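You operate a simulated robot arm through the tools that you are given. There is no shell and no other tool. Be economical: measure what you need, move in short steps, check, and stop when the job is done.

Carry out the task below with a simulated robot arm. There is one attempt and no reset: what you move stays moved.

TASK
Fetch the small orange cover and set it on the cream cover. Then put the wide grey tape roll on the teal card.
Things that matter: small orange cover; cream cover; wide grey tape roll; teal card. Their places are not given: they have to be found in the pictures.

It is judged by the outcome, as a careful person would: the job done as asked, and still so three seconds after it is handed in. It fails if anything else is knocked over, pushed out of place, dropped, spilled or broken.

THE ROBOT
A 7-joint arm with a two-finger parallel gripper, fixed in place. Base frame: the origin is at the foot of the arm, x ahead of it, y to its left, z up; the work surface is at about z = 0. Lengths are in mm, angles in degrees, forces in N, time in s.
With the tool pointing down near the work surface it reaches from about 220 to 580 mm from the base axis. Its first joint turns from -66.0 to 66.0 degrees. Payload 2.5 kg.
Tool frame: the origin (TCP) lies between the finger pads and is the grasp point; the fingertips stand 23 mm ahead of it; z points along the fingers, y is the line along which they close. The gripper opens to 94 mm. The fingers are 38 mm wide and 10 mm thick; the gripper's body (54 by 96 mm) begins 39 mm behind the TCP.
Orientation is told as [roll, pitch, yaw] about the base's x, y, z axes, in that order, counted from this pose: with the fingers straight down and closing along the base's y, the tool's x points along the base's -x, its y along +y and its z along -z.

THE INTERFACE
- The arm moves only by the tool move_arm. Its argument "rows" is one flat list of numbers, 7 for each row, row after row: the shift along the base's x, y, z in mm, then the turn, a rotation vector about the base's x, y, z in degrees, then the closure, from 0 (fully open) to 1 (shut). In form: [tx, ty, tz, wx, wy, wz, fingers, tx, ty, tz, wx, wy, wz, fingers, ...]. A call has 1 to 10 rows; each row shifts and turns the commanded pose from where the row before left it. A row lasts 0.2 s, in which the tool goes at most 50 mm and 8.6 degrees; a call with a longer step from one row to the next is refused whole, and so is a gripper value outside its range. A pose out of reach is approached as far as the arm can. The call stops where the force on the tool passes 40 N (or 10 N more than at its start, if that is more) or the arm is blocked; 0.2 s more then pass. The fingers move at their own pace (about 108 mm/s each) and stop on an object; they squeeze with about 20 N. The grip force told is the motor's: it shows also when the fingers shut on nothing. Time passes only in rows, and 0.2 s behind the last, so rows that do not move let the fingers close. It gives the time, the measured TCP pose, the force on the tool (base axes), the opening and the grip force at its end, in the units of the frame above (readings bear some noise), and new pictures: "views" is both (left out), scene, wrist or none.
- Cameras (640 x 400 px; columns grow to the right, rows downward): "scene" is fixed at [107.7, -399.3, 537.4]; the picture's right is [0.87, -0.49, 0.00], its down [-0.29, -0.52, -0.80] and it looks along [0.39, 0.70, -0.59] (base axes); focal length 274 px, centre (320, 200). "wrist" rides on the gripper at [-39, 0, -44] in the tool frame; the picture's right is [0.00, -1.00, 0.00], its down [0.97, 0.00, -0.24] and it looks along [0.24, 0.00, 0.97] (tool axes); focal length 218 px, centre (320, 200).
- locate(camera, pixels): for up to 12 pixels [column, row] of the newest picture of that camera ("zoom" is the newest enlarged one), the place [x, y, z] in the base frame of the surface seen there, good to about 2 mm, but the place of the scene camera against the robot may be out by one fixed shift of up to 12 mm in any direction. No time passes.
- close_up(camera, box): a new picture of the part [left, top, right, bottom] of that camera's present view, enlarged. No time passes.
- hand_in(): hands the job in; it is judged then, once.

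Work in short steps. Measure before you move; look again where a grasp or a placing could have gone wrong, and mend it. You have 80 turns and 120 pictures in all, those below and enlarged ones among them. Open the gripper and draw the arm clear of the work before you hand the job in, unless the task says otherwise; then end with one line.

The tools are called after "Call:" as a command line: name --argument value ..., lists and objects as JSON in quotes. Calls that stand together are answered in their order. move_arm: Moves the arm, as the interface text tells. Its arguments: {"type":"object","properties":{"rows":{"type":"array","items":{"type":"number"}},"views":{"type":"string","enum":["both","scene","wrist","none"]}},"required":["rows"]} The other tools are called the same way: locate (camera, pixels) gives the place of the surface under pixels of a picture; close_up (camera, box) takes an enlarged picture of a part of a camera's view; hand_in () hands the job in.

At the start:

```text
clock: 0.0
position: [266.7, 335.3, 259.1]
tool_rot: [0.0, 0.1, -0.1]
ft_force: [0.2, 0.1, 0.1]
finger_gap: 94.0
grasp_force: 0.0
```

scene: 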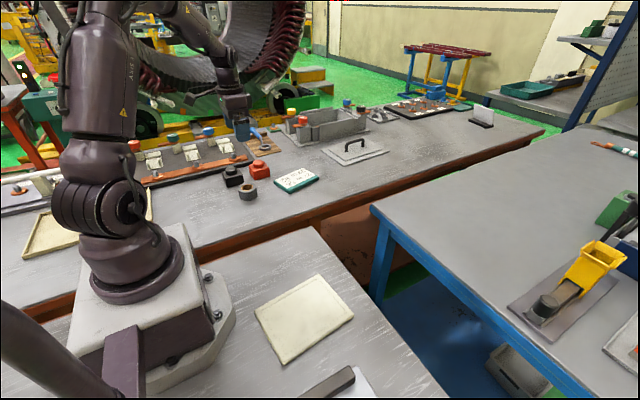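
wrist: 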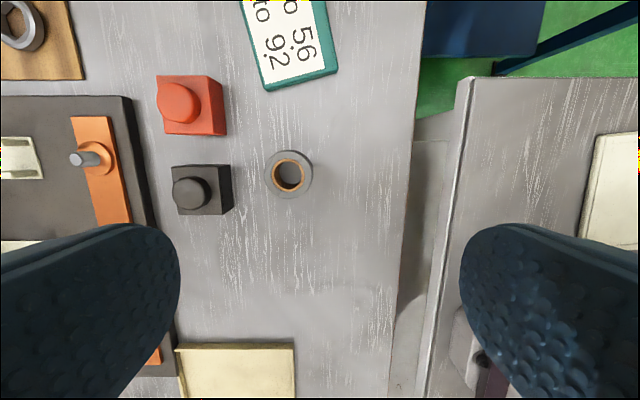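

I'll enlarge the area of the bench in the scene picture, where the tape roll (247,190) and the teal card (297,180) show.

Call:
close_up --camera "scene" --box '[120, 90, 400, 265]'

Call:
close_up --camera "scene" --box '[0, 120, 240, 270]'

Call:
close_up --camera "scene" --box '[220, 80, 540, 280]'

```text
2.29 times, centred on (260, 178) of scene
```

zoom: 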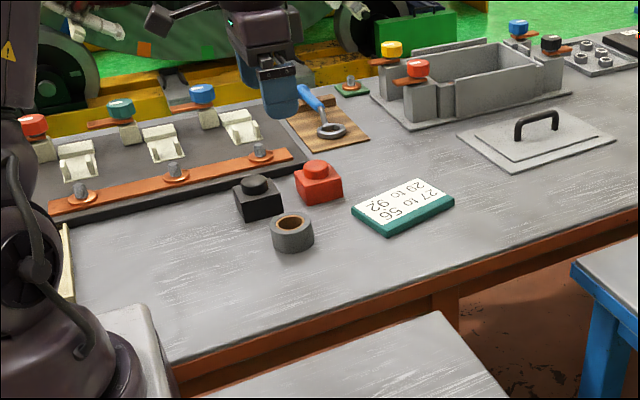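

```text
2.67 times, centred on (120, 195) of scene
```

zoom: 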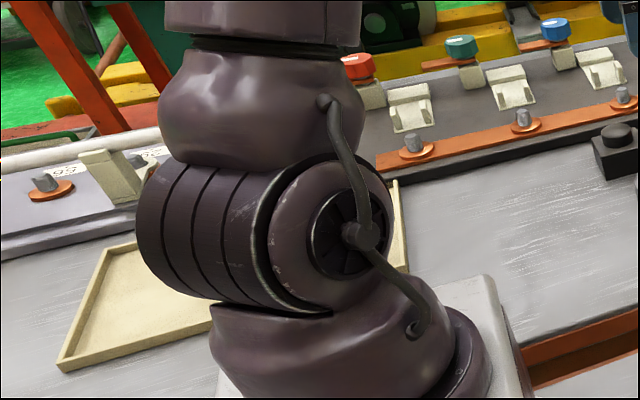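

```text
2.00 times, centred on (380, 180) of scene
```

zoom: 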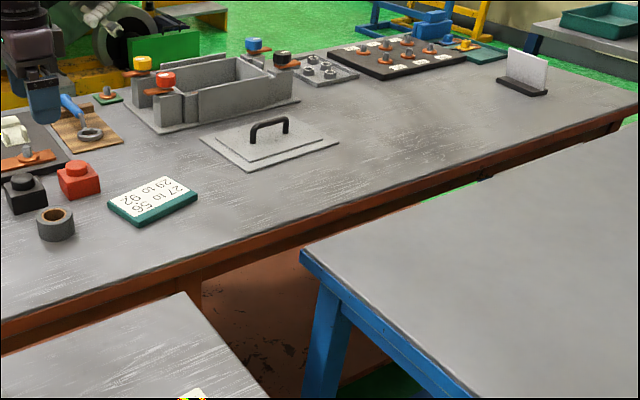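

The orange and cream items are ambiguous, so I'll enlarge the wrist view and the front table.

Call:
close_up --camera "wrist" --box '[0, 0, 340, 212]'

Call:
close_up --camera "scene" --box '[160, 240, 416, 400]'

Call:
close_up --camera "scene" --box '[340, 80, 500, 180]'

Call:
locate --camera "wrist" --pixels '[[178, 101], [192, 192], [289, 172], [289, 155], [286, 40], [240, 370], [91, 157], [20, 157], [205, 120], [619, 180], [350, 200]]'

```text
1.88 times, centred on (170, 106) of wrist
```

zoom: 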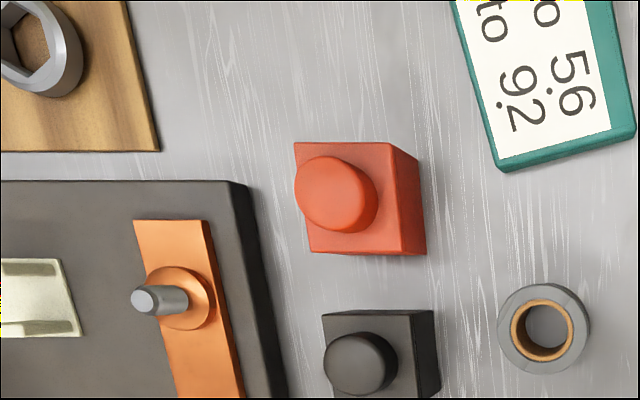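

```text
2.50 times, centred on (288, 320) of scene
```

zoom: 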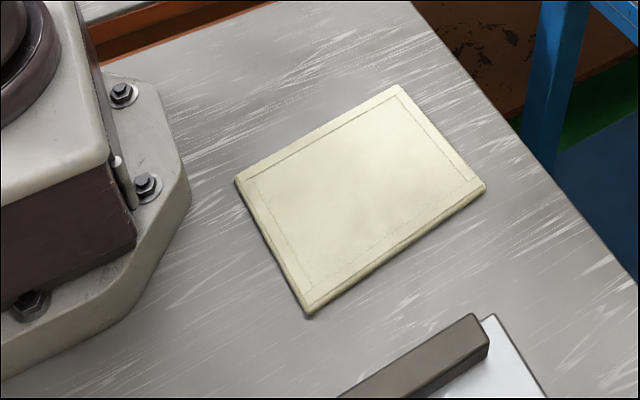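

```text
4.00 times, centred on (420, 130) of scene
```

zoom: 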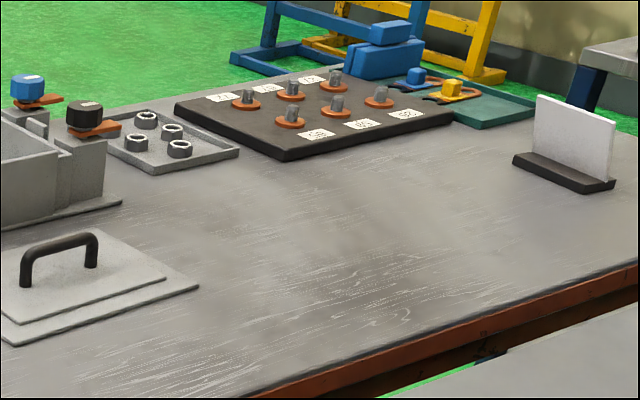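

```text
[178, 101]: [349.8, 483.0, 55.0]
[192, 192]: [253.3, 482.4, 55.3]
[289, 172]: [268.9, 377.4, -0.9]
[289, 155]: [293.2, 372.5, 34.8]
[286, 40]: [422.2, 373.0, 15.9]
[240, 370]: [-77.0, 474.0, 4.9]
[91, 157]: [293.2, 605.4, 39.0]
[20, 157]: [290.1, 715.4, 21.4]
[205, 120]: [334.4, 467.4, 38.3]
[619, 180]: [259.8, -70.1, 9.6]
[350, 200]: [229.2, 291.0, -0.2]
```

The red-orange block with the knob at (178,101) in the wrist view might be the orange cover, and the cream panel on the front table the cream cover. The scene camera doesn't see everything, so I'll sweep the arm high to view the rest.

Call:
move_arm --rows '[15, -45, 10, 0, 0, 0, 0, 15, -45, 10, 0, 0, 0, 0, 15, -45, 10, 0, 0, 0, 0, 15, -45, 10, 0, 0, 0, 0, 15, -45, 10, 0, 0, 0, 0, 10, -45, 10, 0, 0, 0, 0, 0, -45, 0, 0, 0, 0, 0]'

Call:
move_arm --rows '[0, -45, 0, 0, 0, 0, 0, 0, -45, 0, 0, 0, 0, 0, 0, -45, 0, 0, 0, 0, 0, -10, -45, 0, 0, 0, 0, 0, -10, -45, 0, 0, 0, 0, 0, -15, -45, 0, 0, 0, 0, 0, -20, -45, 0, 0, 0, 0, 0]'

```text
clock: 1.6
position: [352.3, 23.1, 319.8]
tool_rot: [0.0, 0.0, 0.1]
ft_force: [-0.1, 0.3, 0.4]
finger_gap: 94.1
grasp_force: 0.0
```

scene: 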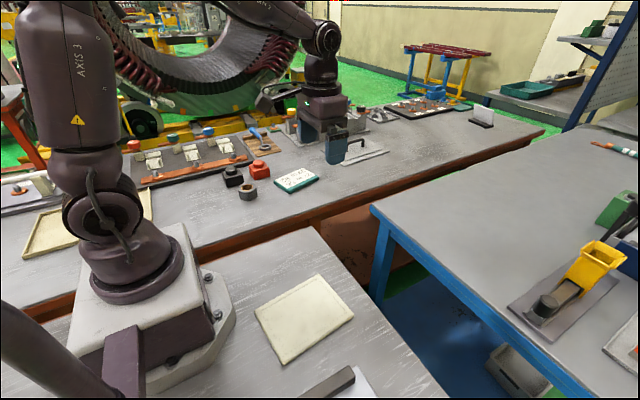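
wrist: 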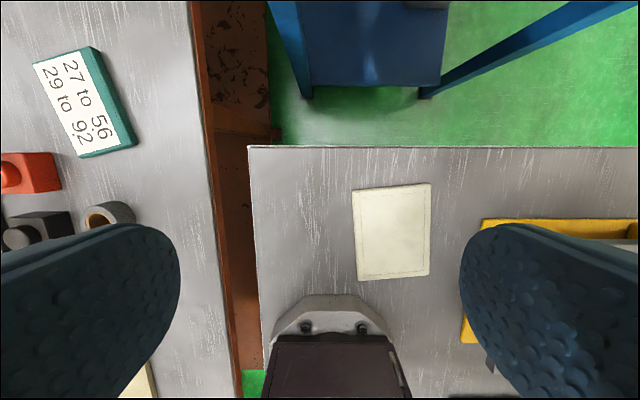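

```text
clock: 3.2
position: [295.4, -296.4, 316.6]
tool_rot: [0.0, 0.0, 0.0]
ft_force: [1.1, 0.0, -0.3]
finger_gap: 94.1
grasp_force: 0.0
```

scene: 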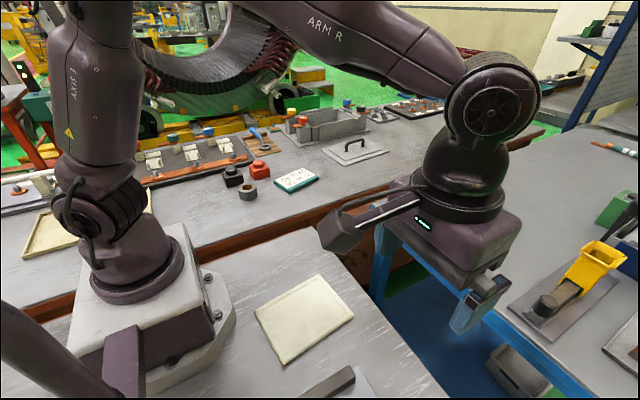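
wrist: 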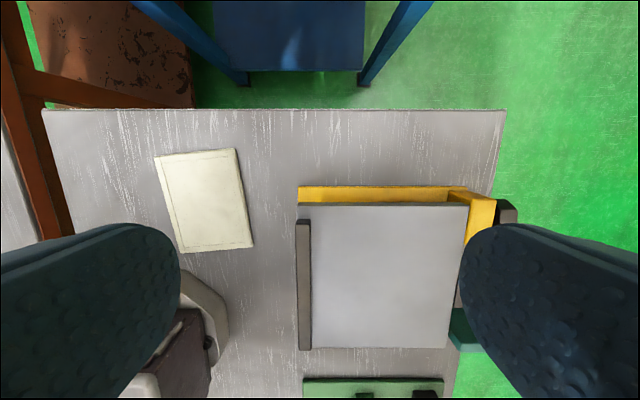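

A screen-like panel stands at (380,275) in the wrist view, with a yellow box behind it and a green thing at (375,388). I'll inspect these.

Call:
close_up --camera "wrist" --box '[240, 160, 540, 400]'

Call:
locate --camera "wrist" --pixels '[[155, 158], [234, 150], [252, 246], [180, 253], [205, 200], [380, 210], [380, 340], [304, 290], [380, 194], [350, 385], [425, 395], [510, 212]]'

```text
1.67 times, centred on (390, 280) of wrist
```

zoom: 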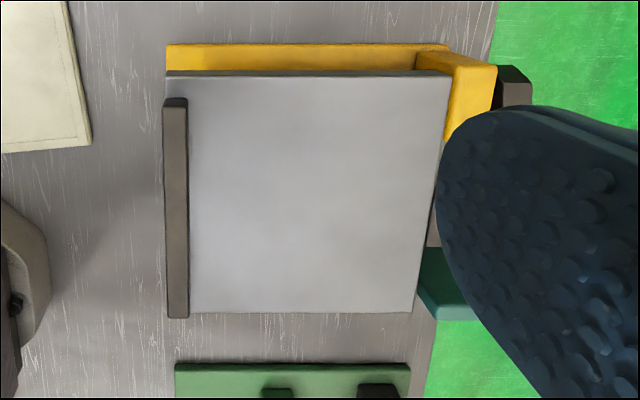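

```text
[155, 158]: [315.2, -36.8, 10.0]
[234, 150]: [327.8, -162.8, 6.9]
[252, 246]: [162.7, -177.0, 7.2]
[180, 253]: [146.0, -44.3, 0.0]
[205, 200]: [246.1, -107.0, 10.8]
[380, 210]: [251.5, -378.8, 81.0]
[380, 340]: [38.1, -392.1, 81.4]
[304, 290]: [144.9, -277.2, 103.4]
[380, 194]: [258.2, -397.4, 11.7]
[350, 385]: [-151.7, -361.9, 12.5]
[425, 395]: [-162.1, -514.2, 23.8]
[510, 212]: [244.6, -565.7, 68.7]
```

The grey panel is horizontal at z≈81 and could hide things beneath it. I'll move toward the arm's front and tilt to look under it and along -y.

Call:
move_arm --rows '[10, 45, -10, -8.5, 0, 0, 0, 10, 45, -10, -8.5, 0, 0, 0, 10, 45, -10, -8.5, 0, 0, 0, 0, 45, -10, -8.5, 0, 0, 0, 0, 20, -10, -8.5, 0, 0, 0, 0, 0, -10, -8.5, 0, 0, 0, 0, 0, -10, -8.5, 0, 0, 0]' --views "wrist"

```text
clock: 4.8
position: [327.0, -92.8, 248.7]
tool_rot: [-59.5, 0.0, 0.1]
ft_force: [-0.5, 0.9, 0.4]
finger_gap: 94.0
grasp_force: 0.0
```

wrist: 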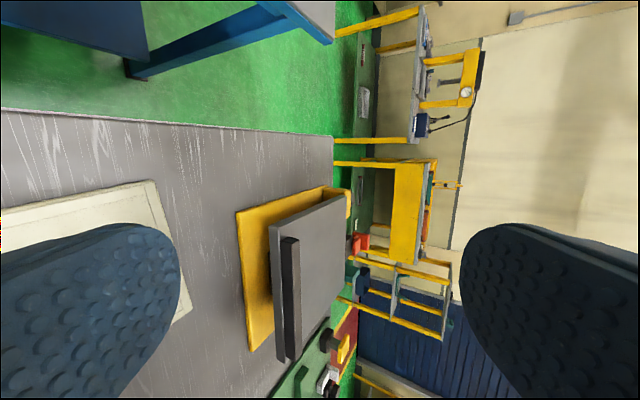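

A close-up of this region, including the orange-red thing near (358,242).

Call:
close_up --camera "wrist" --box '[200, 160, 400, 400]'

Call:
locate --camera "wrist" --pixels '[[358, 242], [350, 205], [320, 250], [262, 300], [300, 205], [340, 340], [300, 375], [326, 375], [289, 300]]'

```text
1.67 times, centred on (300, 280) of wrist
```

zoom: 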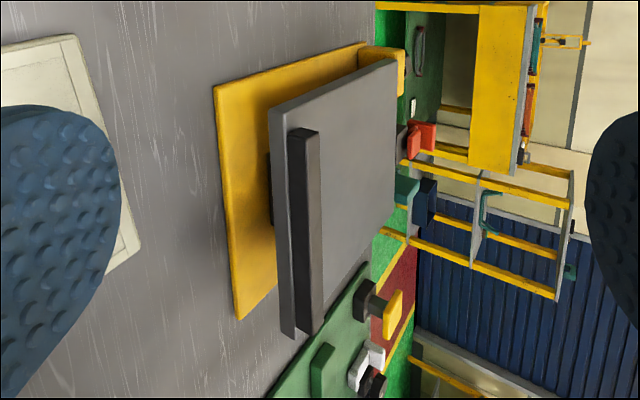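

```text
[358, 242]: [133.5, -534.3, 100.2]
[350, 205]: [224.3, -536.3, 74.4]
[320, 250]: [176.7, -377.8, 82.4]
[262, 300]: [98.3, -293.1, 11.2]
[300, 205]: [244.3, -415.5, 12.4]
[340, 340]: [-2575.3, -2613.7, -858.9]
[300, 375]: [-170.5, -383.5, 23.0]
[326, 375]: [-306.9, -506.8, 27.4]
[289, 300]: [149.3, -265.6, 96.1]
```

An orange-red thing sits at about (133,-534,100), behind the panel. I'll go over there and look from above.

Call:
move_arm --rows '[-5, -45, 15, 4, 0, 0, 0, -5, -45, 15, 4, 0, 0, 0, -5, -45, 10, 4, 0, 0, 0, -10, -45, 10, 4, 0, 0, 0, -10, -45, 10, 4, 0, 0, 0, -20, -45, 0, 4, 0, 0, 0, -20, -40, 0, 0, 0, 0, 0]' --views "both"

```text
clock: 6.4
position: [252.6, -405.4, 302.9]
tool_rot: [-35.5, -0.1, -0.1]
ft_force: [0.1, -0.1, 0.5]
finger_gap: 93.8
grasp_force: 0.0
```

scene: 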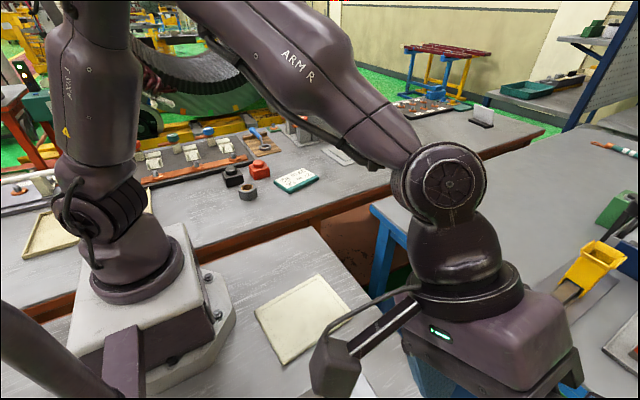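
wrist: 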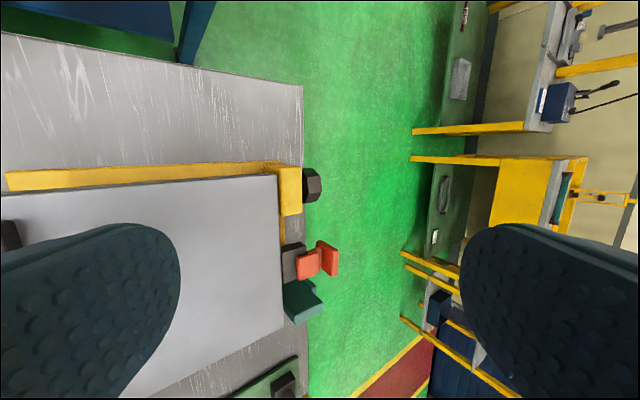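

That is a fixture's lever, not a cover. I'll swing back to the main bench for a detailed look, untilting on the way.

Call:
move_arm --rows '[20, 45, 0, 4, 0, 0, 0, 20, 45, 0, 4, 0, 0, 0, 15, 45, 0, 4, 0, 0, 0, 10, 45, 0, 4, 0, 0, 0, 10, 45, 0, 4, 0, 0, 0, 0, 45, 0, 4, 0, 0, 0, 0, 45, 0, 4, 0, 0, 0, 0, 45, 0, 4, 0, 0, 0, 0, 45, 0, 3.5, 0, 0, 0]' --views "none"

Call:
move_arm --rows '[0, 45, 0, 0, 0, 0, 0, 0, 45, 0, 0, 0, 0, 0, 0, 45, 0, 0, 0, 0, 0, 0, 45, 0, 0, 0, 0, 0, 0, 45, 0, 0, 0, 0, 0, -5, 45, 0, 0, 0, 0, 0, -10, 45, 5, 0, 0, 0, 0, -10, 45, 5, 0, 0, 0, 0, -10, 45, 10, 0, 0, 0, 0]' --views "wrist"

```text
clock: 8.4
position: [328.9, 1.8, 309.0]
tool_rot: [0.0, 0.0, -0.1]
ft_force: [0.1, 0.5, 0.1]
finger_gap: 94.0
grasp_force: 0.2
```

```text
clock: 10.4
position: [292.5, 406.5, 331.9]
tool_rot: [0.1, 0.0, 0.0]
ft_force: [0.9, 0.2, 0.4]
finger_gap: 94.1
grasp_force: 0.0
```

wrist: 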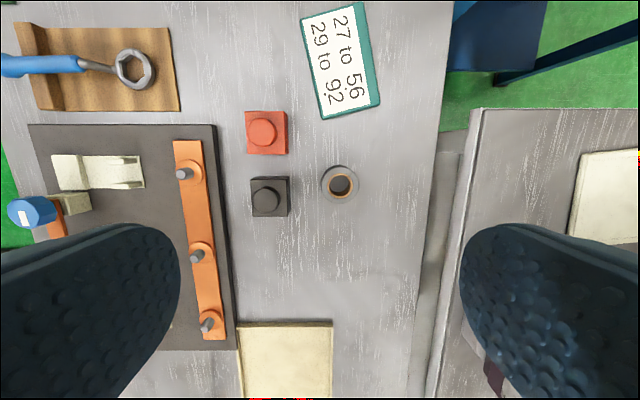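

The only plausible items are the orange knobbed block (265,132), the cream panel on the front table, the tape roll (340,184) and the teal card (342,60). I'll measure them.

Call:
locate --camera "wrist" --pixels '[[249, 115], [283, 115], [283, 151], [249, 151], [261, 131], [340, 168], [340, 199], [326, 185], [355, 185], [340, 186], [265, 182], [288, 200]]'

Call:
close_up --camera "wrist" --box '[220, 0, 400, 220]'

Call:
locate --camera "wrist" --pixels '[[302, 20], [354, 4], [371, 98], [322, 118], [340, 60], [380, 104], [602, 180], [580, 155], [572, 235]]'

```text
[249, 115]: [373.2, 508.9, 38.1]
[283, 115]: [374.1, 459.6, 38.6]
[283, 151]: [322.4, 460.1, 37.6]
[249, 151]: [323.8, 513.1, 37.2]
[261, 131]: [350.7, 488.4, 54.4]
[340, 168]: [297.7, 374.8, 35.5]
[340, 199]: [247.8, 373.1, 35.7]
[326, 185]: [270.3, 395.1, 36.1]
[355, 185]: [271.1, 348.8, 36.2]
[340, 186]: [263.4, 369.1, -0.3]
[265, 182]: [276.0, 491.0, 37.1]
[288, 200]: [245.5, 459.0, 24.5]
```

```text
1.82 times, centred on (310, 110) of wrist
```

zoom: 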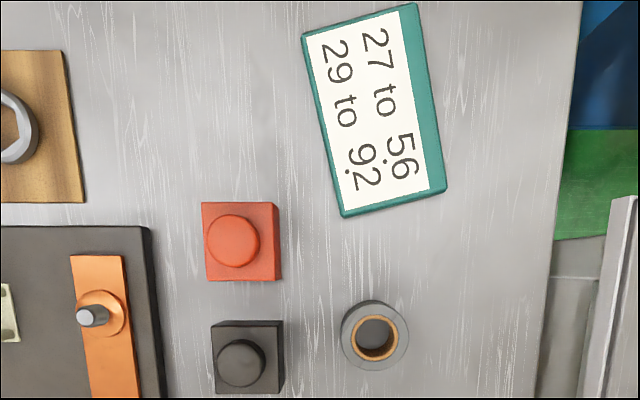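

```text
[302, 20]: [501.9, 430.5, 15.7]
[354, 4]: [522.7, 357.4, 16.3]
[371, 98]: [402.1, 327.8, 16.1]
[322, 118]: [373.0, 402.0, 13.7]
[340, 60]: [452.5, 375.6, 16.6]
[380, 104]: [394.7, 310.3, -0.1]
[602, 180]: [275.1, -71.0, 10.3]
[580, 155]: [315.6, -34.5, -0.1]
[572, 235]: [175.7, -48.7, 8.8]
```

The orange cover's body is at about x 318–379, y 456–514, top z 38 (knob top 55), at radius ≈598, which is at the edge of reach. I'll hover above it and see whether the arm attains it.

Call:
move_arm --rows '[10, 20, -35, 0, 0, 0, 0, 10, 20, -35, 0, 0, 0, 0, 10, 20, -35, 0, 0, 0, 0, 10, 10, -35, 0, 0, 0, 0, 10, 10, -35, 0, 0, 0, 0, 5.5, 0, 0, 0, 0, 0, 0]' --views "wrist"

```text
clock: 11.8
position: [347.0, 485.2, 151.7]
tool_rot: [0.0, 0.0, 0.0]
ft_force: [-0.2, -0.2, -0.1]
finger_gap: 93.8
grasp_force: 0.1
```

wrist: 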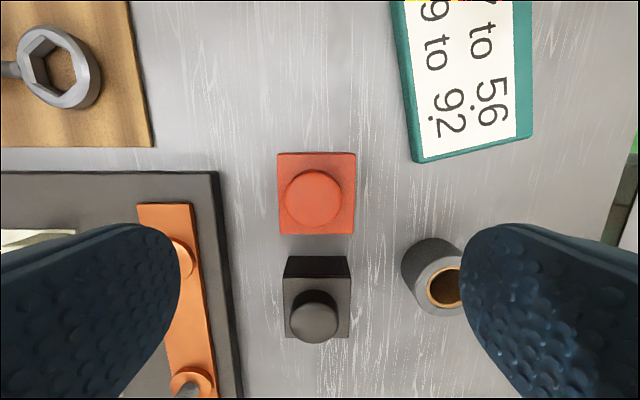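

The pose is reached at z=152. I'll measure the block more closely.

Call:
locate --camera "wrist" --pixels '[[280, 157], [352, 157], [350, 230], [282, 230], [314, 195], [287, 200], [342, 200], [318, 315], [318, 258], [232, 235], [212, 176], [375, 240]]'

Call:
locate --camera "wrist" --pixels '[[318, 260], [318, 275], [318, 282], [340, 270], [411, 160]]'

```text
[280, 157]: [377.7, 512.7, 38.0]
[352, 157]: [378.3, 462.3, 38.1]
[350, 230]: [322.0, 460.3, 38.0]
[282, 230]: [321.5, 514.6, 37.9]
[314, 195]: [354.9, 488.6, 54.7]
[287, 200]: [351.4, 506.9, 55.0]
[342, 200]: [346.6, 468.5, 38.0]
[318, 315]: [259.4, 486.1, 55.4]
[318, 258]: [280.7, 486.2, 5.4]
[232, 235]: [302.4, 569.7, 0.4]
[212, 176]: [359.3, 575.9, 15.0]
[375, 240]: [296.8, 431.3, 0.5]
```

```text
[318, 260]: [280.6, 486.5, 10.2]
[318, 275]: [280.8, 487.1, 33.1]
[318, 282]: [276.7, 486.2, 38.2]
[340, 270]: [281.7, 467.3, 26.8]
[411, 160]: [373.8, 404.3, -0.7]
```

The block's centre is about (350, 487), and its surroundings are clear: board edge at y≈572, black block at x≤281. I'll descend to z≈60 and check tracking.

Call:
move_arm --rows '[3, 2, -31, 0, 0, 0, 0, 0, 0, -30, 0, 0, 0, 0, 0, 0, -30, 0, 0, 0, 0]' --views "wrist"

```text
clock: 12.6
position: [346.4, 485.5, 65.2]
tool_rot: [0.0, 0.0, 0.0]
ft_force: [-0.1, 0.1, 0.2]
finger_gap: 93.7
grasp_force: 0.1
out of reach, approached as far as the arm can: row 3
```

wrist: 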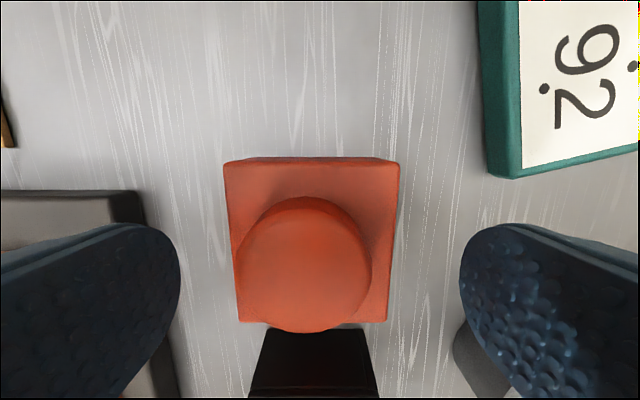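

The arm ran out of reach at z≈65 with the tool vertical. I'll tilt the tool 15° about y (leaning toward +x; the pads stay parallel to the block's sides) to gain reach.

Call:
move_arm --rows '[0, 0, 5, 0, -7.5, 0, 0, 0, 0, 0, 0, -7.5, 0, 0, 0, 0, 0, 0, 0, 0, 0]' --views "none"

```text
clock: 13.4
position: [347.7, 484.0, 70.0]
tool_rot: [0.0, -15.1, 0.1]
ft_force: [0.4, -0.2, 0.0]
finger_gap: 94.0
grasp_force: 0.1
```

Call:
move_arm --rows '[2.5, 3, -20, 0, 0, 0, 0, 0, 0, -17, 0, 0, 0, 0, 0, 0, 0, 0, 0, 0, 0]' --views "wrist"

```text
clock: 14.2
position: [350.2, 487.5, 31.4]
tool_rot: [0.0, -15.0, 0.1]
ft_force: [-0.5, 0.3, -0.5]
finger_gap: 94.0
grasp_force: 0.0
```

wrist: 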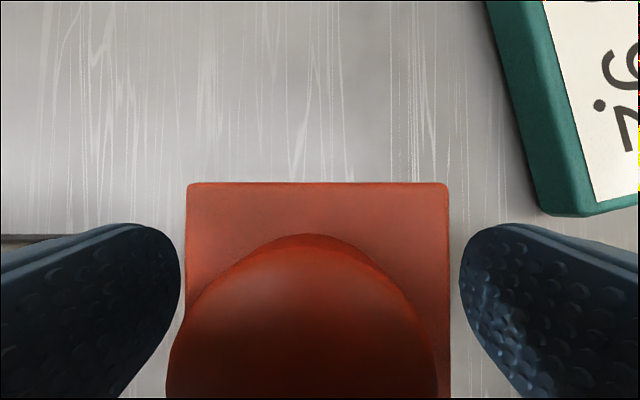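

The fingers straddle the block with gaps on both sides, so I'll close the gripper.

Call:
move_arm --rows '[0, 0, 0, 0, 0, 0, 1, 0, 0, 0, 0, 0, 0, 1, 0, 0, 0, 0, 0, 0, 1]' --views "none"

Call:
move_arm --rows '[0, 0, 15, 0, 0, 0, 1, -5, -5, 30, 0, 0, 0, 1, -10, -10, 35, 0, 0, 0, 1, -10, -10, 40, 0, 0, 0, 1]' --views "both"

```text
clock: 15.0
position: [349.5, 487.3, 31.6]
tool_rot: [0.0, -15.1, 0.0]
ft_force: [-0.9, -0.3, 0.0]
finger_gap: 57.3
grasp_force: 20.0
```

```text
clock: 16.0
position: [324.7, 462.8, 153.9]
tool_rot: [-0.1, -14.9, 0.0]
ft_force: [0.5, 1.1, -1.0]
finger_gap: 57.5
grasp_force: 20.4
```

scene: 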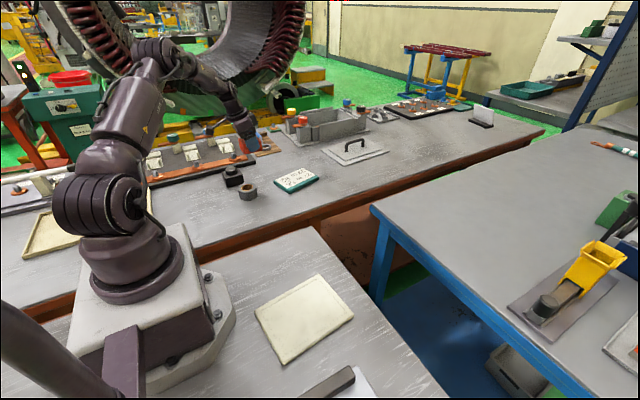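
wrist: 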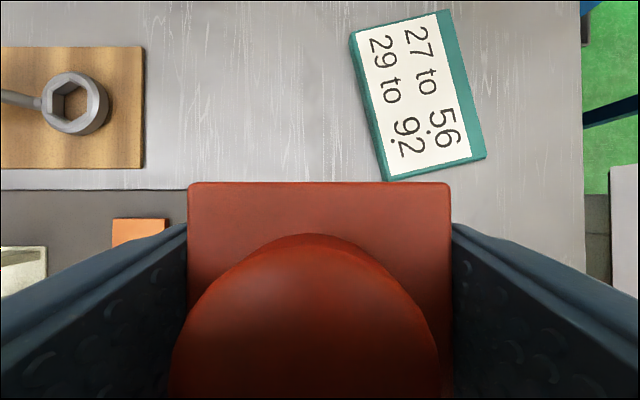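

The orange cover is held (gap 57 mm). I'll carry it over to the cream cover, centre ≈ (240,-106).

Call:
move_arm --rows '[0, -48, 0, 0, 0, 0, 1, 0, -48, 0, 0, 0, 0, 1, 0, -48, 0, 0, 0, 0, 1, 0, -48, 0, 0, 0, 0, 1, 0, -48, 0, 0, 0, 0, 1, 0, -48, 0, 0, 0, 0, 1, 0, -48, 0, 0, 0, 0, 1, 0, -48, 0, 0, 0, 0, 1]' --views "none"

Call:
move_arm --rows '[-15, -46, 0, 0, 0, 0, 1, -15, -46, 0, 0, 0, 0, 1, -20, -46, 0, 0, 0, 0, 1, -20, -46, 0, 0, 0, 0, 1, -14, 0, 0, 0, 0, 0, 1, 0, 0, 0, 0, 0, 0, 1]' --views "both"

```text
clock: 17.8
position: [323.8, 80.0, 150.7]
tool_rot: [0.0, -15.0, 0.2]
ft_force: [0.8, 0.2, -0.8]
finger_gap: 57.1
grasp_force: 20.1
```

```text
refused: row 3 steps farther than a row can; nothing moved
```

Call:
move_arm --rows '[-15, -42, 0, 0, 0, 0, 1, -15, -42, 0, 0, 0, 0, 1, -20, -42, 0, 0, 0, 0, 1, -20, -42, 0, 0, 0, 0, 1, -14, -18, 0, 0, 0, 0, 1, 0, 0, 0, 0, 0, 0, 1]' --views "both"

```text
clock: 19.2
position: [241.1, -106.6, 150.3]
tool_rot: [-0.1, -14.9, 0.2]
ft_force: [0.0, 0.2, -0.7]
finger_gap: 56.8
grasp_force: 20.1
```

scene: 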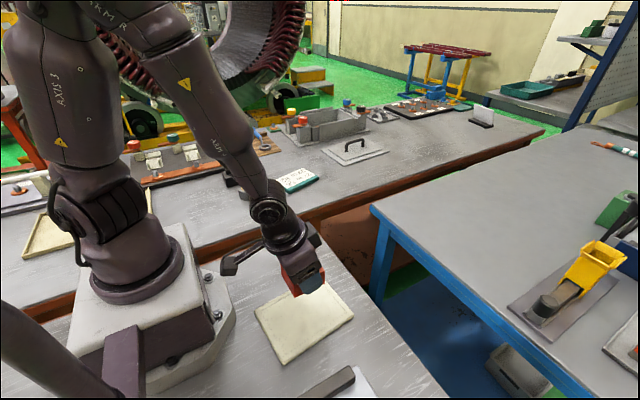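
wrist: 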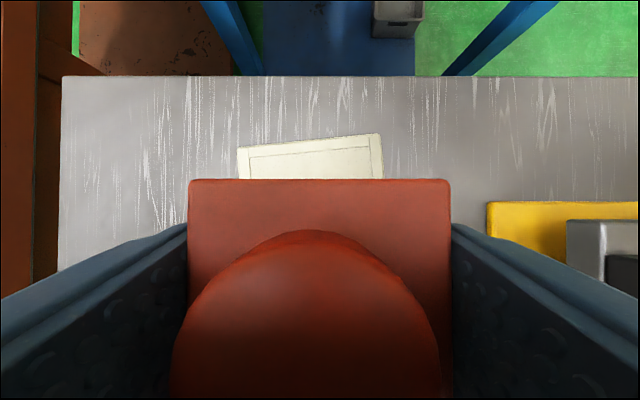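

Block is above the cream cover's middle. I'll descend until its bottom is just above z≈10 (TCP ≈ 41).

Call:
move_arm --rows '[0, 0, -35, 0, 0, 0, 1, 0, 0, -35, 0, 0, 0, 1, 0, 0, -22, 0, 0, 0, 1, 0, 0, -10, 0, 0, 0, 1, 0, 0, 0, 0, 0, 0, 1]' --views "both"

```text
clock: 20.4
position: [238.2, -106.8, 49.2]
tool_rot: [-0.1, -15.0, 0.0]
ft_force: [0.4, 0.1, -0.1]
finger_gap: 57.1
grasp_force: 19.7
```

scene: 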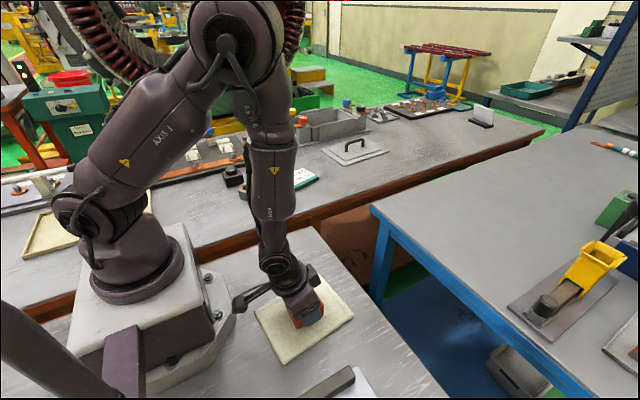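
wrist: 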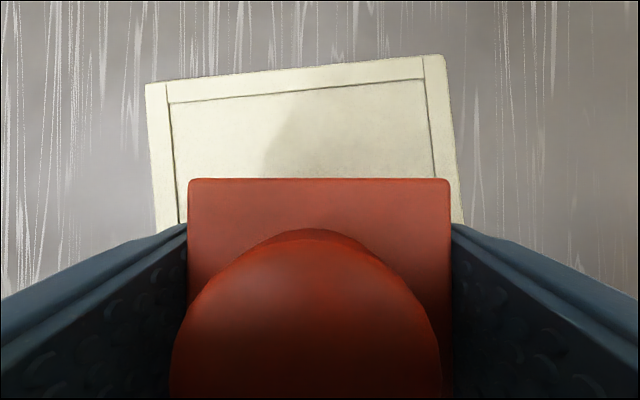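

Call:
locate --camera "wrist" --pixels '[[250, 140], [320, 120], [320, 80], [435, 130], [160, 150], [100, 150], [230, 170]]'

Call:
move_arm --rows '[1, 0, -4, 0, 0, 0, 1, 0, 0, 0, 0, 0, 0, 1]' --views "none"

```text
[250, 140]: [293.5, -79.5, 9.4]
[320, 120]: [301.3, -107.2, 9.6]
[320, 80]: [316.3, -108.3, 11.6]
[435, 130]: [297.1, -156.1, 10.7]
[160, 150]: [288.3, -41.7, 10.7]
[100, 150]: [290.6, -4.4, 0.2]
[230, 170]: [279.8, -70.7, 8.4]
```

```text
clock: 21.0
position: [241.8, -108.7, 45.7]
tool_rot: [0.0, -15.0, 0.1]
ft_force: [0.5, -0.5, -1.0]
finger_gap: 57.0
grasp_force: 19.7
```

The recessed panel is at z≈9.5, so I'll lower in 1.5 mm steps until contact shows.

Call:
move_arm --rows '[0, 0, -2, 0, 0, 0, 1, 0, 0, 0, 0, 0, 0, 1]' --views "none"

Call:
move_arm --rows '[0, 0, -1.5, 0, 0, 0, 1, 0, 0, 0, 0, 0, 0, 1]' --views "wrist"

```text
clock: 21.6
position: [242.4, -108.6, 43.5]
tool_rot: [0.0, -15.0, 0.0]
ft_force: [0.4, 0.3, -1.0]
finger_gap: 57.2
grasp_force: 20.0
```

```text
clock: 22.2
position: [242.7, -109.1, 41.2]
tool_rot: [0.0, -14.9, 0.0]
ft_force: [-1.2, 2.6, 10.7]
finger_gap: 57.1
grasp_force: 20.1
```

wrist: 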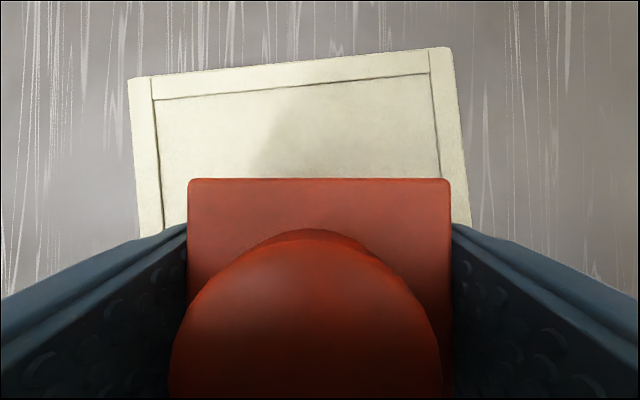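

Contact (10.7 N). I'll release and back out along the tilted tool axis.

Call:
move_arm --rows '[0, 0, 0.5, 0, 0, 0, 0.6, 0, 0, 0, 0, 0, 0, 0.15, 0, 0, 0, 0, 0, 0, 0.1, -6, 0, 22, 0, 0, 0, 0.1, -8, 0, 30, 0, 0, 0, 0.1, 0, 0, 40, 0, 7.5, 0, 0.1, 10, 0, 40, 0, 7.5, 0, 0, 30, 0, 20, 0, 0, 0, 0]' --views "both"

```text
clock: 24.0
position: [268.4, -108.8, 195.6]
tool_rot: [0.0, 0.1, -0.1]
ft_force: [0.5, 0.2, 0.2]
finger_gap: 94.0
grasp_force: 0.0
```

scene: 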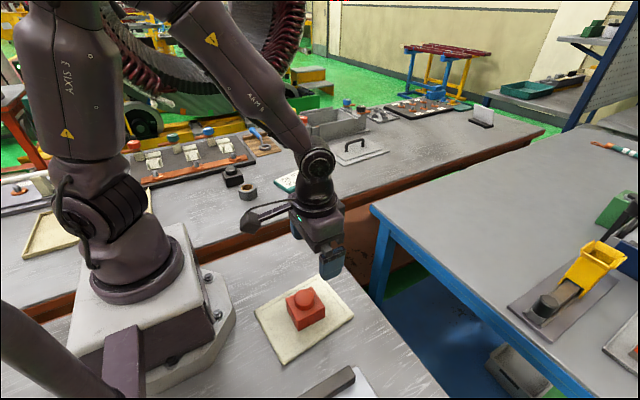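
wrist: 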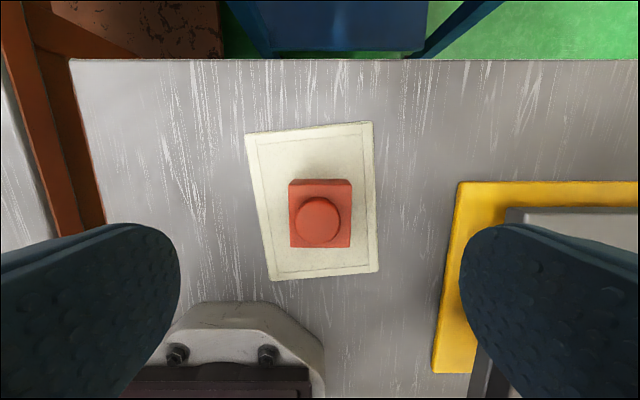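

The orange cover sits well on the cream cover. Now I'll head for the tape roll near (272,372).

Call:
move_arm --rows '[10, 48, 0, 0, 0, 0, 0, 10, 48, 0, 0, 0, 0, 0, 10, 48, 0, 0, 0, 0, 0, 0, 48, 0, 0, 0, 0, 0, 0, 48, 0, 0, 0, 0, 0, 0, 48, 0, 0, 0, 0, 0, -10, 48, 0, 0, 0, 0, 0, -10, 48, 0, 0, 0, 0, 0, -8, 48, 0, 0, 0, 0, 0, 0, 48, 0, 0, 0, 0, 0]' --views "none"

Call:
move_arm --rows '[0, 0, -30, 0, 0, 0, 0, 0, 0, -25, 0, 0, 0, 0, 0, 0, 0, 0, 0, 0, 0]' --views "wrist"

```text
clock: 26.2
position: [268.7, 369.8, 189.5]
tool_rot: [-0.1, 0.0, -0.2]
ft_force: [-0.3, 0.0, 0.9]
finger_gap: 94.1
grasp_force: 0.0
```

```text
clock: 27.0
position: [269.3, 369.9, 136.2]
tool_rot: [-0.1, 0.0, 0.0]
ft_force: [-0.7, -0.1, -0.2]
finger_gap: 94.0
grasp_force: 0.1
```

wrist: 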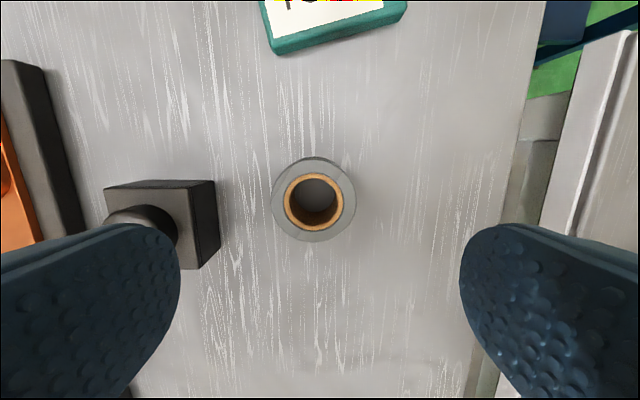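

Call:
locate --camera "wrist" --pixels '[[275, 202], [352, 202], [313, 165], [313, 237], [220, 240], [279, 50], [404, 8]]'

```text
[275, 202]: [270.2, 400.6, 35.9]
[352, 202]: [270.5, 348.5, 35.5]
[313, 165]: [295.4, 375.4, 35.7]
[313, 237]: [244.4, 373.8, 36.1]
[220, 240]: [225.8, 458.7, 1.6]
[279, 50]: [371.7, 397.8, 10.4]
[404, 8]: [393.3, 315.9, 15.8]
```

The tape's centre is (270,374), about 54 mm across and 36 mm high. I'll descend and grip.

Call:
move_arm --rows '[1, 4, -40, 0, 0, 0, 0, 0, 0, -40, 0, 0, 0, 0, 0, 0, -28, 0, 0, 0, 0, 0, 0, 0, 0, 0, 0, 0]' --views "wrist"

```text
clock: 28.0
position: [270.3, 373.2, 30.1]
tool_rot: [0.1, 0.0, 0.0]
ft_force: [0.2, -0.5, 0.2]
finger_gap: 94.0
grasp_force: 0.0
```

wrist: 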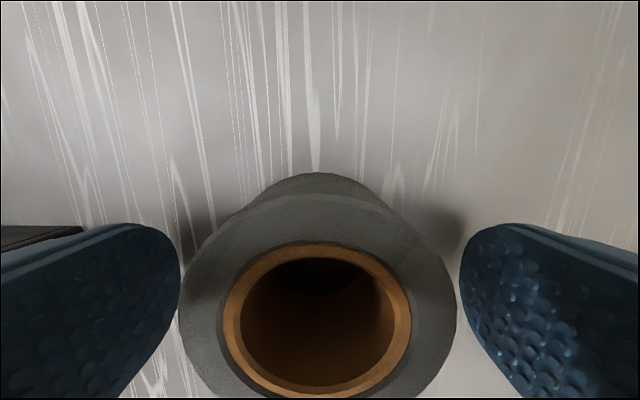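

Call:
move_arm --rows '[0, 0, 0, 0, 0, 0, 1, 0, 0, 0, 0, 0, 0, 1, 0, 0, 0, 0, 0, 0, 1]' --views "none"

Call:
move_arm --rows '[0, 0, 20, 0, 0, 0, 1, 0, 0, 30, 0, 0, 0, 1, 0, 0, 30, 0, 0, 0, 1, 30, -10, 0, 0, 0, 0, 1, 40, 0, 0, 0, 0, 0, 1, 40, 0, 0, 0, 0, 0, 1, 0, 0, 0, 0, 0, 0, 1]' --views "both"

```text
clock: 28.8
position: [268.7, 374.6, 29.5]
tool_rot: [0.0, 0.1, 0.0]
ft_force: [-0.5, 0.6, -0.8]
finger_gap: 58.7
grasp_force: 20.8
```

```text
clock: 30.4
position: [379.4, 363.2, 110.7]
tool_rot: [0.0, 0.0, 0.0]
ft_force: [-0.2, 0.8, -0.7]
finger_gap: 58.7
grasp_force: 20.1
```

scene: 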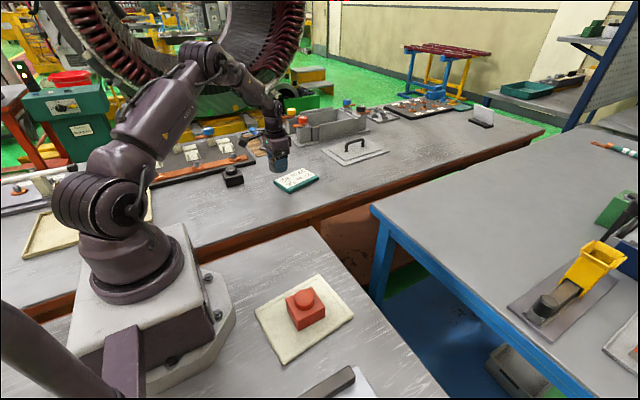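
wrist: 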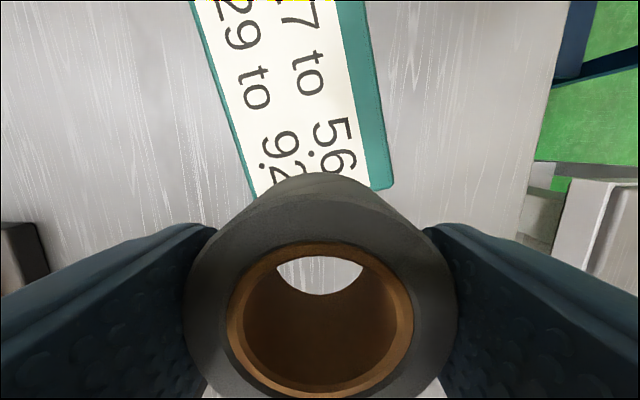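

Holding the roll. I'll move over the card's middle, aiming for (440,373), at z≈80.

Call:
move_arm --rows '[30, 5, 0, 0, 0, 0, 1, 31, 5, -10, 0, 0, 0, 1, 0, 0, -20, 0, 0, 0, 1, 0, 0, -20, 0, 0, 0, 1, 0, 0, 0, 0, 0, 0, 1]' --views "both"

```text
clock: 31.6
position: [442.1, 376.5, 64.0]
tool_rot: [0.0, 0.0, 0.0]
ft_force: [-0.3, 1.0, -0.7]
finger_gap: 58.8
grasp_force: 20.0
```

scene: 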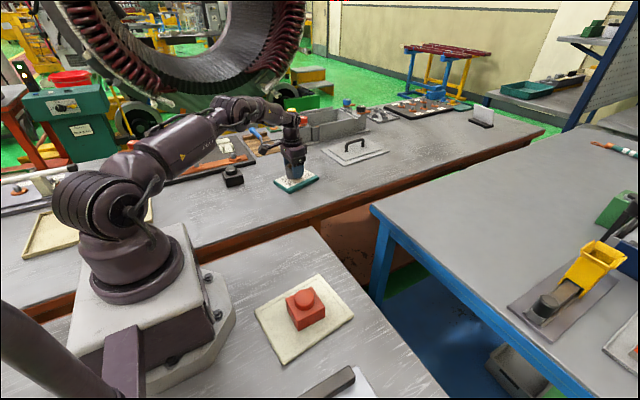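
wrist: 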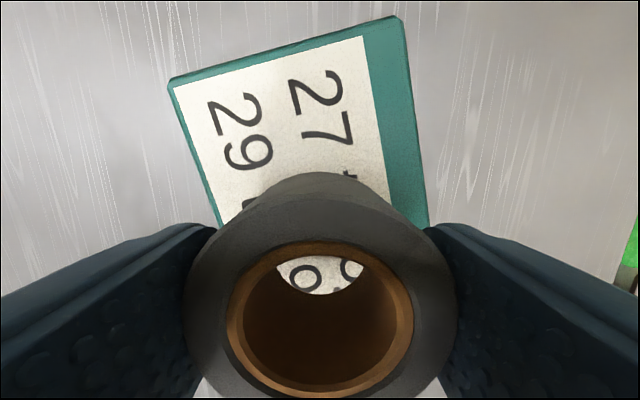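

I'll check the card's edges relative to the roll.

Call:
locate --camera "wrist" --pixels '[[172, 82], [398, 22], [424, 215], [222, 215], [320, 275]]'

Call:
move_arm --rows '[0, 0, -12, 0, 0, 0, 1, 0, 0, -3, 0, 0, 0, 1, 0, 0, 0, 0, 0, 0, 1]' --views "none"

```text
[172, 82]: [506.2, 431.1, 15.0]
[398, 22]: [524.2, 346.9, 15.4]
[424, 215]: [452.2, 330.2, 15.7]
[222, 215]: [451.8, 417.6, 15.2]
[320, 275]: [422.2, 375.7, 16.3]
```

```text
clock: 32.4
position: [443.1, 376.9, 47.8]
tool_rot: [0.0, 0.0, 0.0]
ft_force: [0.4, -1.0, -1.6]
finger_gap: 58.5
grasp_force: 19.8
```

Call:
move_arm --rows '[0, -4, 0, 0, 0, 0, 1, 0, 0, -1.5, 0, 0, 0, 1, 0, 0, 0, 0, 0, 0, 1]' --views "none"

Call:
move_arm --rows '[0, 0, -1.5, 0, 0, 0, 1, 0, 0, 0, 0, 0, 0, 1]' --views "wrist"

```text
clock: 33.2
position: [442.9, 371.9, 45.3]
tool_rot: [0.1, 0.0, 0.0]
ft_force: [-3.7, -0.8, 7.3]
finger_gap: 58.5
grasp_force: 20.2
```

```text
clock: 33.8
position: [441.4, 372.7, 45.7]
tool_rot: [0.0, -0.1, 0.0]
ft_force: [-7.3, -7.5, 20.7]
finger_gap: 58.7
grasp_force: 20.3
```

wrist: 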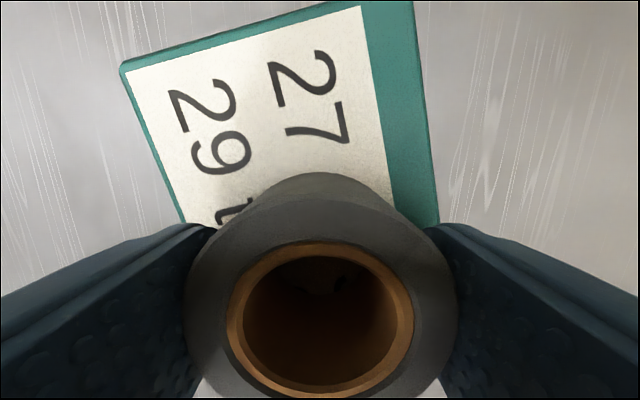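

The roll is in firm contact with the card. I'll ease up 1.5 mm, release and withdraw.

Call:
move_arm --rows '[0, 0, 1.5, 0, 0, 0, 1, 0, 0, 0, 0, 0, 0, 0.6, 0, 0, 0, 0, 0, 0, 0.1, 0, 0, 0, 0, 0, 0, 0, 0, 0, 25, 0, 0, 0, 0, 0, 0, 40, 0, 0, 0, 0, -20, -20, 40, 0, 0, 0, 0, -30, -30, 20, 0, 0, 0, 0, -30, -30, 0, 0, 0, 0, 0, -20, -30, 0, 0, 0, 0, 0]' --views "both"

```text
clock: 36.0
position: [341.6, 263.3, 166.7]
tool_rot: [0.2, -0.2, -0.1]
ft_force: [0.3, 0.4, -0.1]
finger_gap: 93.9
grasp_force: 0.1
```

scene: 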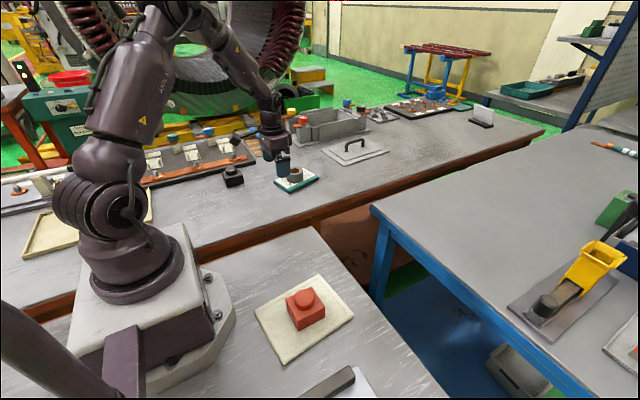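
wrist: 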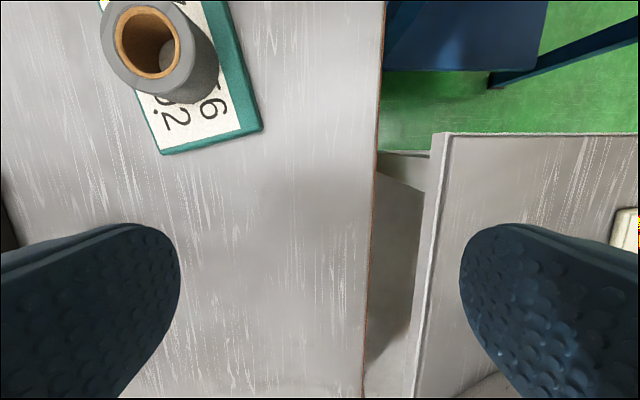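

The roll stands on the card. I'll draw the arm higher and check with a close-up before handing in.

Call:
move_arm --rows '[0, -40, 25, 0, 0, 0, 0, 0, -40, 25, 0, 0, 0, 0, 0, -40, 25, 0, 0, 0, 0, 0, 0, 0, 0, 0, 0, 0]' --views "none"

Call:
close_up --camera "scene" --box '[200, 120, 400, 370]'

```text
clock: 37.0
position: [339.6, 141.9, 246.0]
tool_rot: [0.0, 0.0, 0.0]
ft_force: [0.4, 0.3, -0.6]
finger_gap: 93.9
grasp_force: 0.1
```

```text
1.60 times, centred on (300, 245) of scene
```

zoom: 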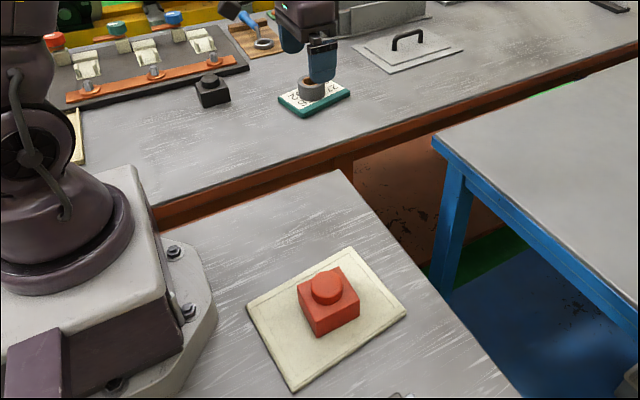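

Both items are in place and the arm is clear, so I'm handing in.

Call:
hand_in

```text
The job is handed in.
```

The small orange cover is on the cream cover and the wide grey tape roll is on the teal card; I took the red-orange knobbed block as the orange cover and the flat cream panel on the front table as the cream cover.
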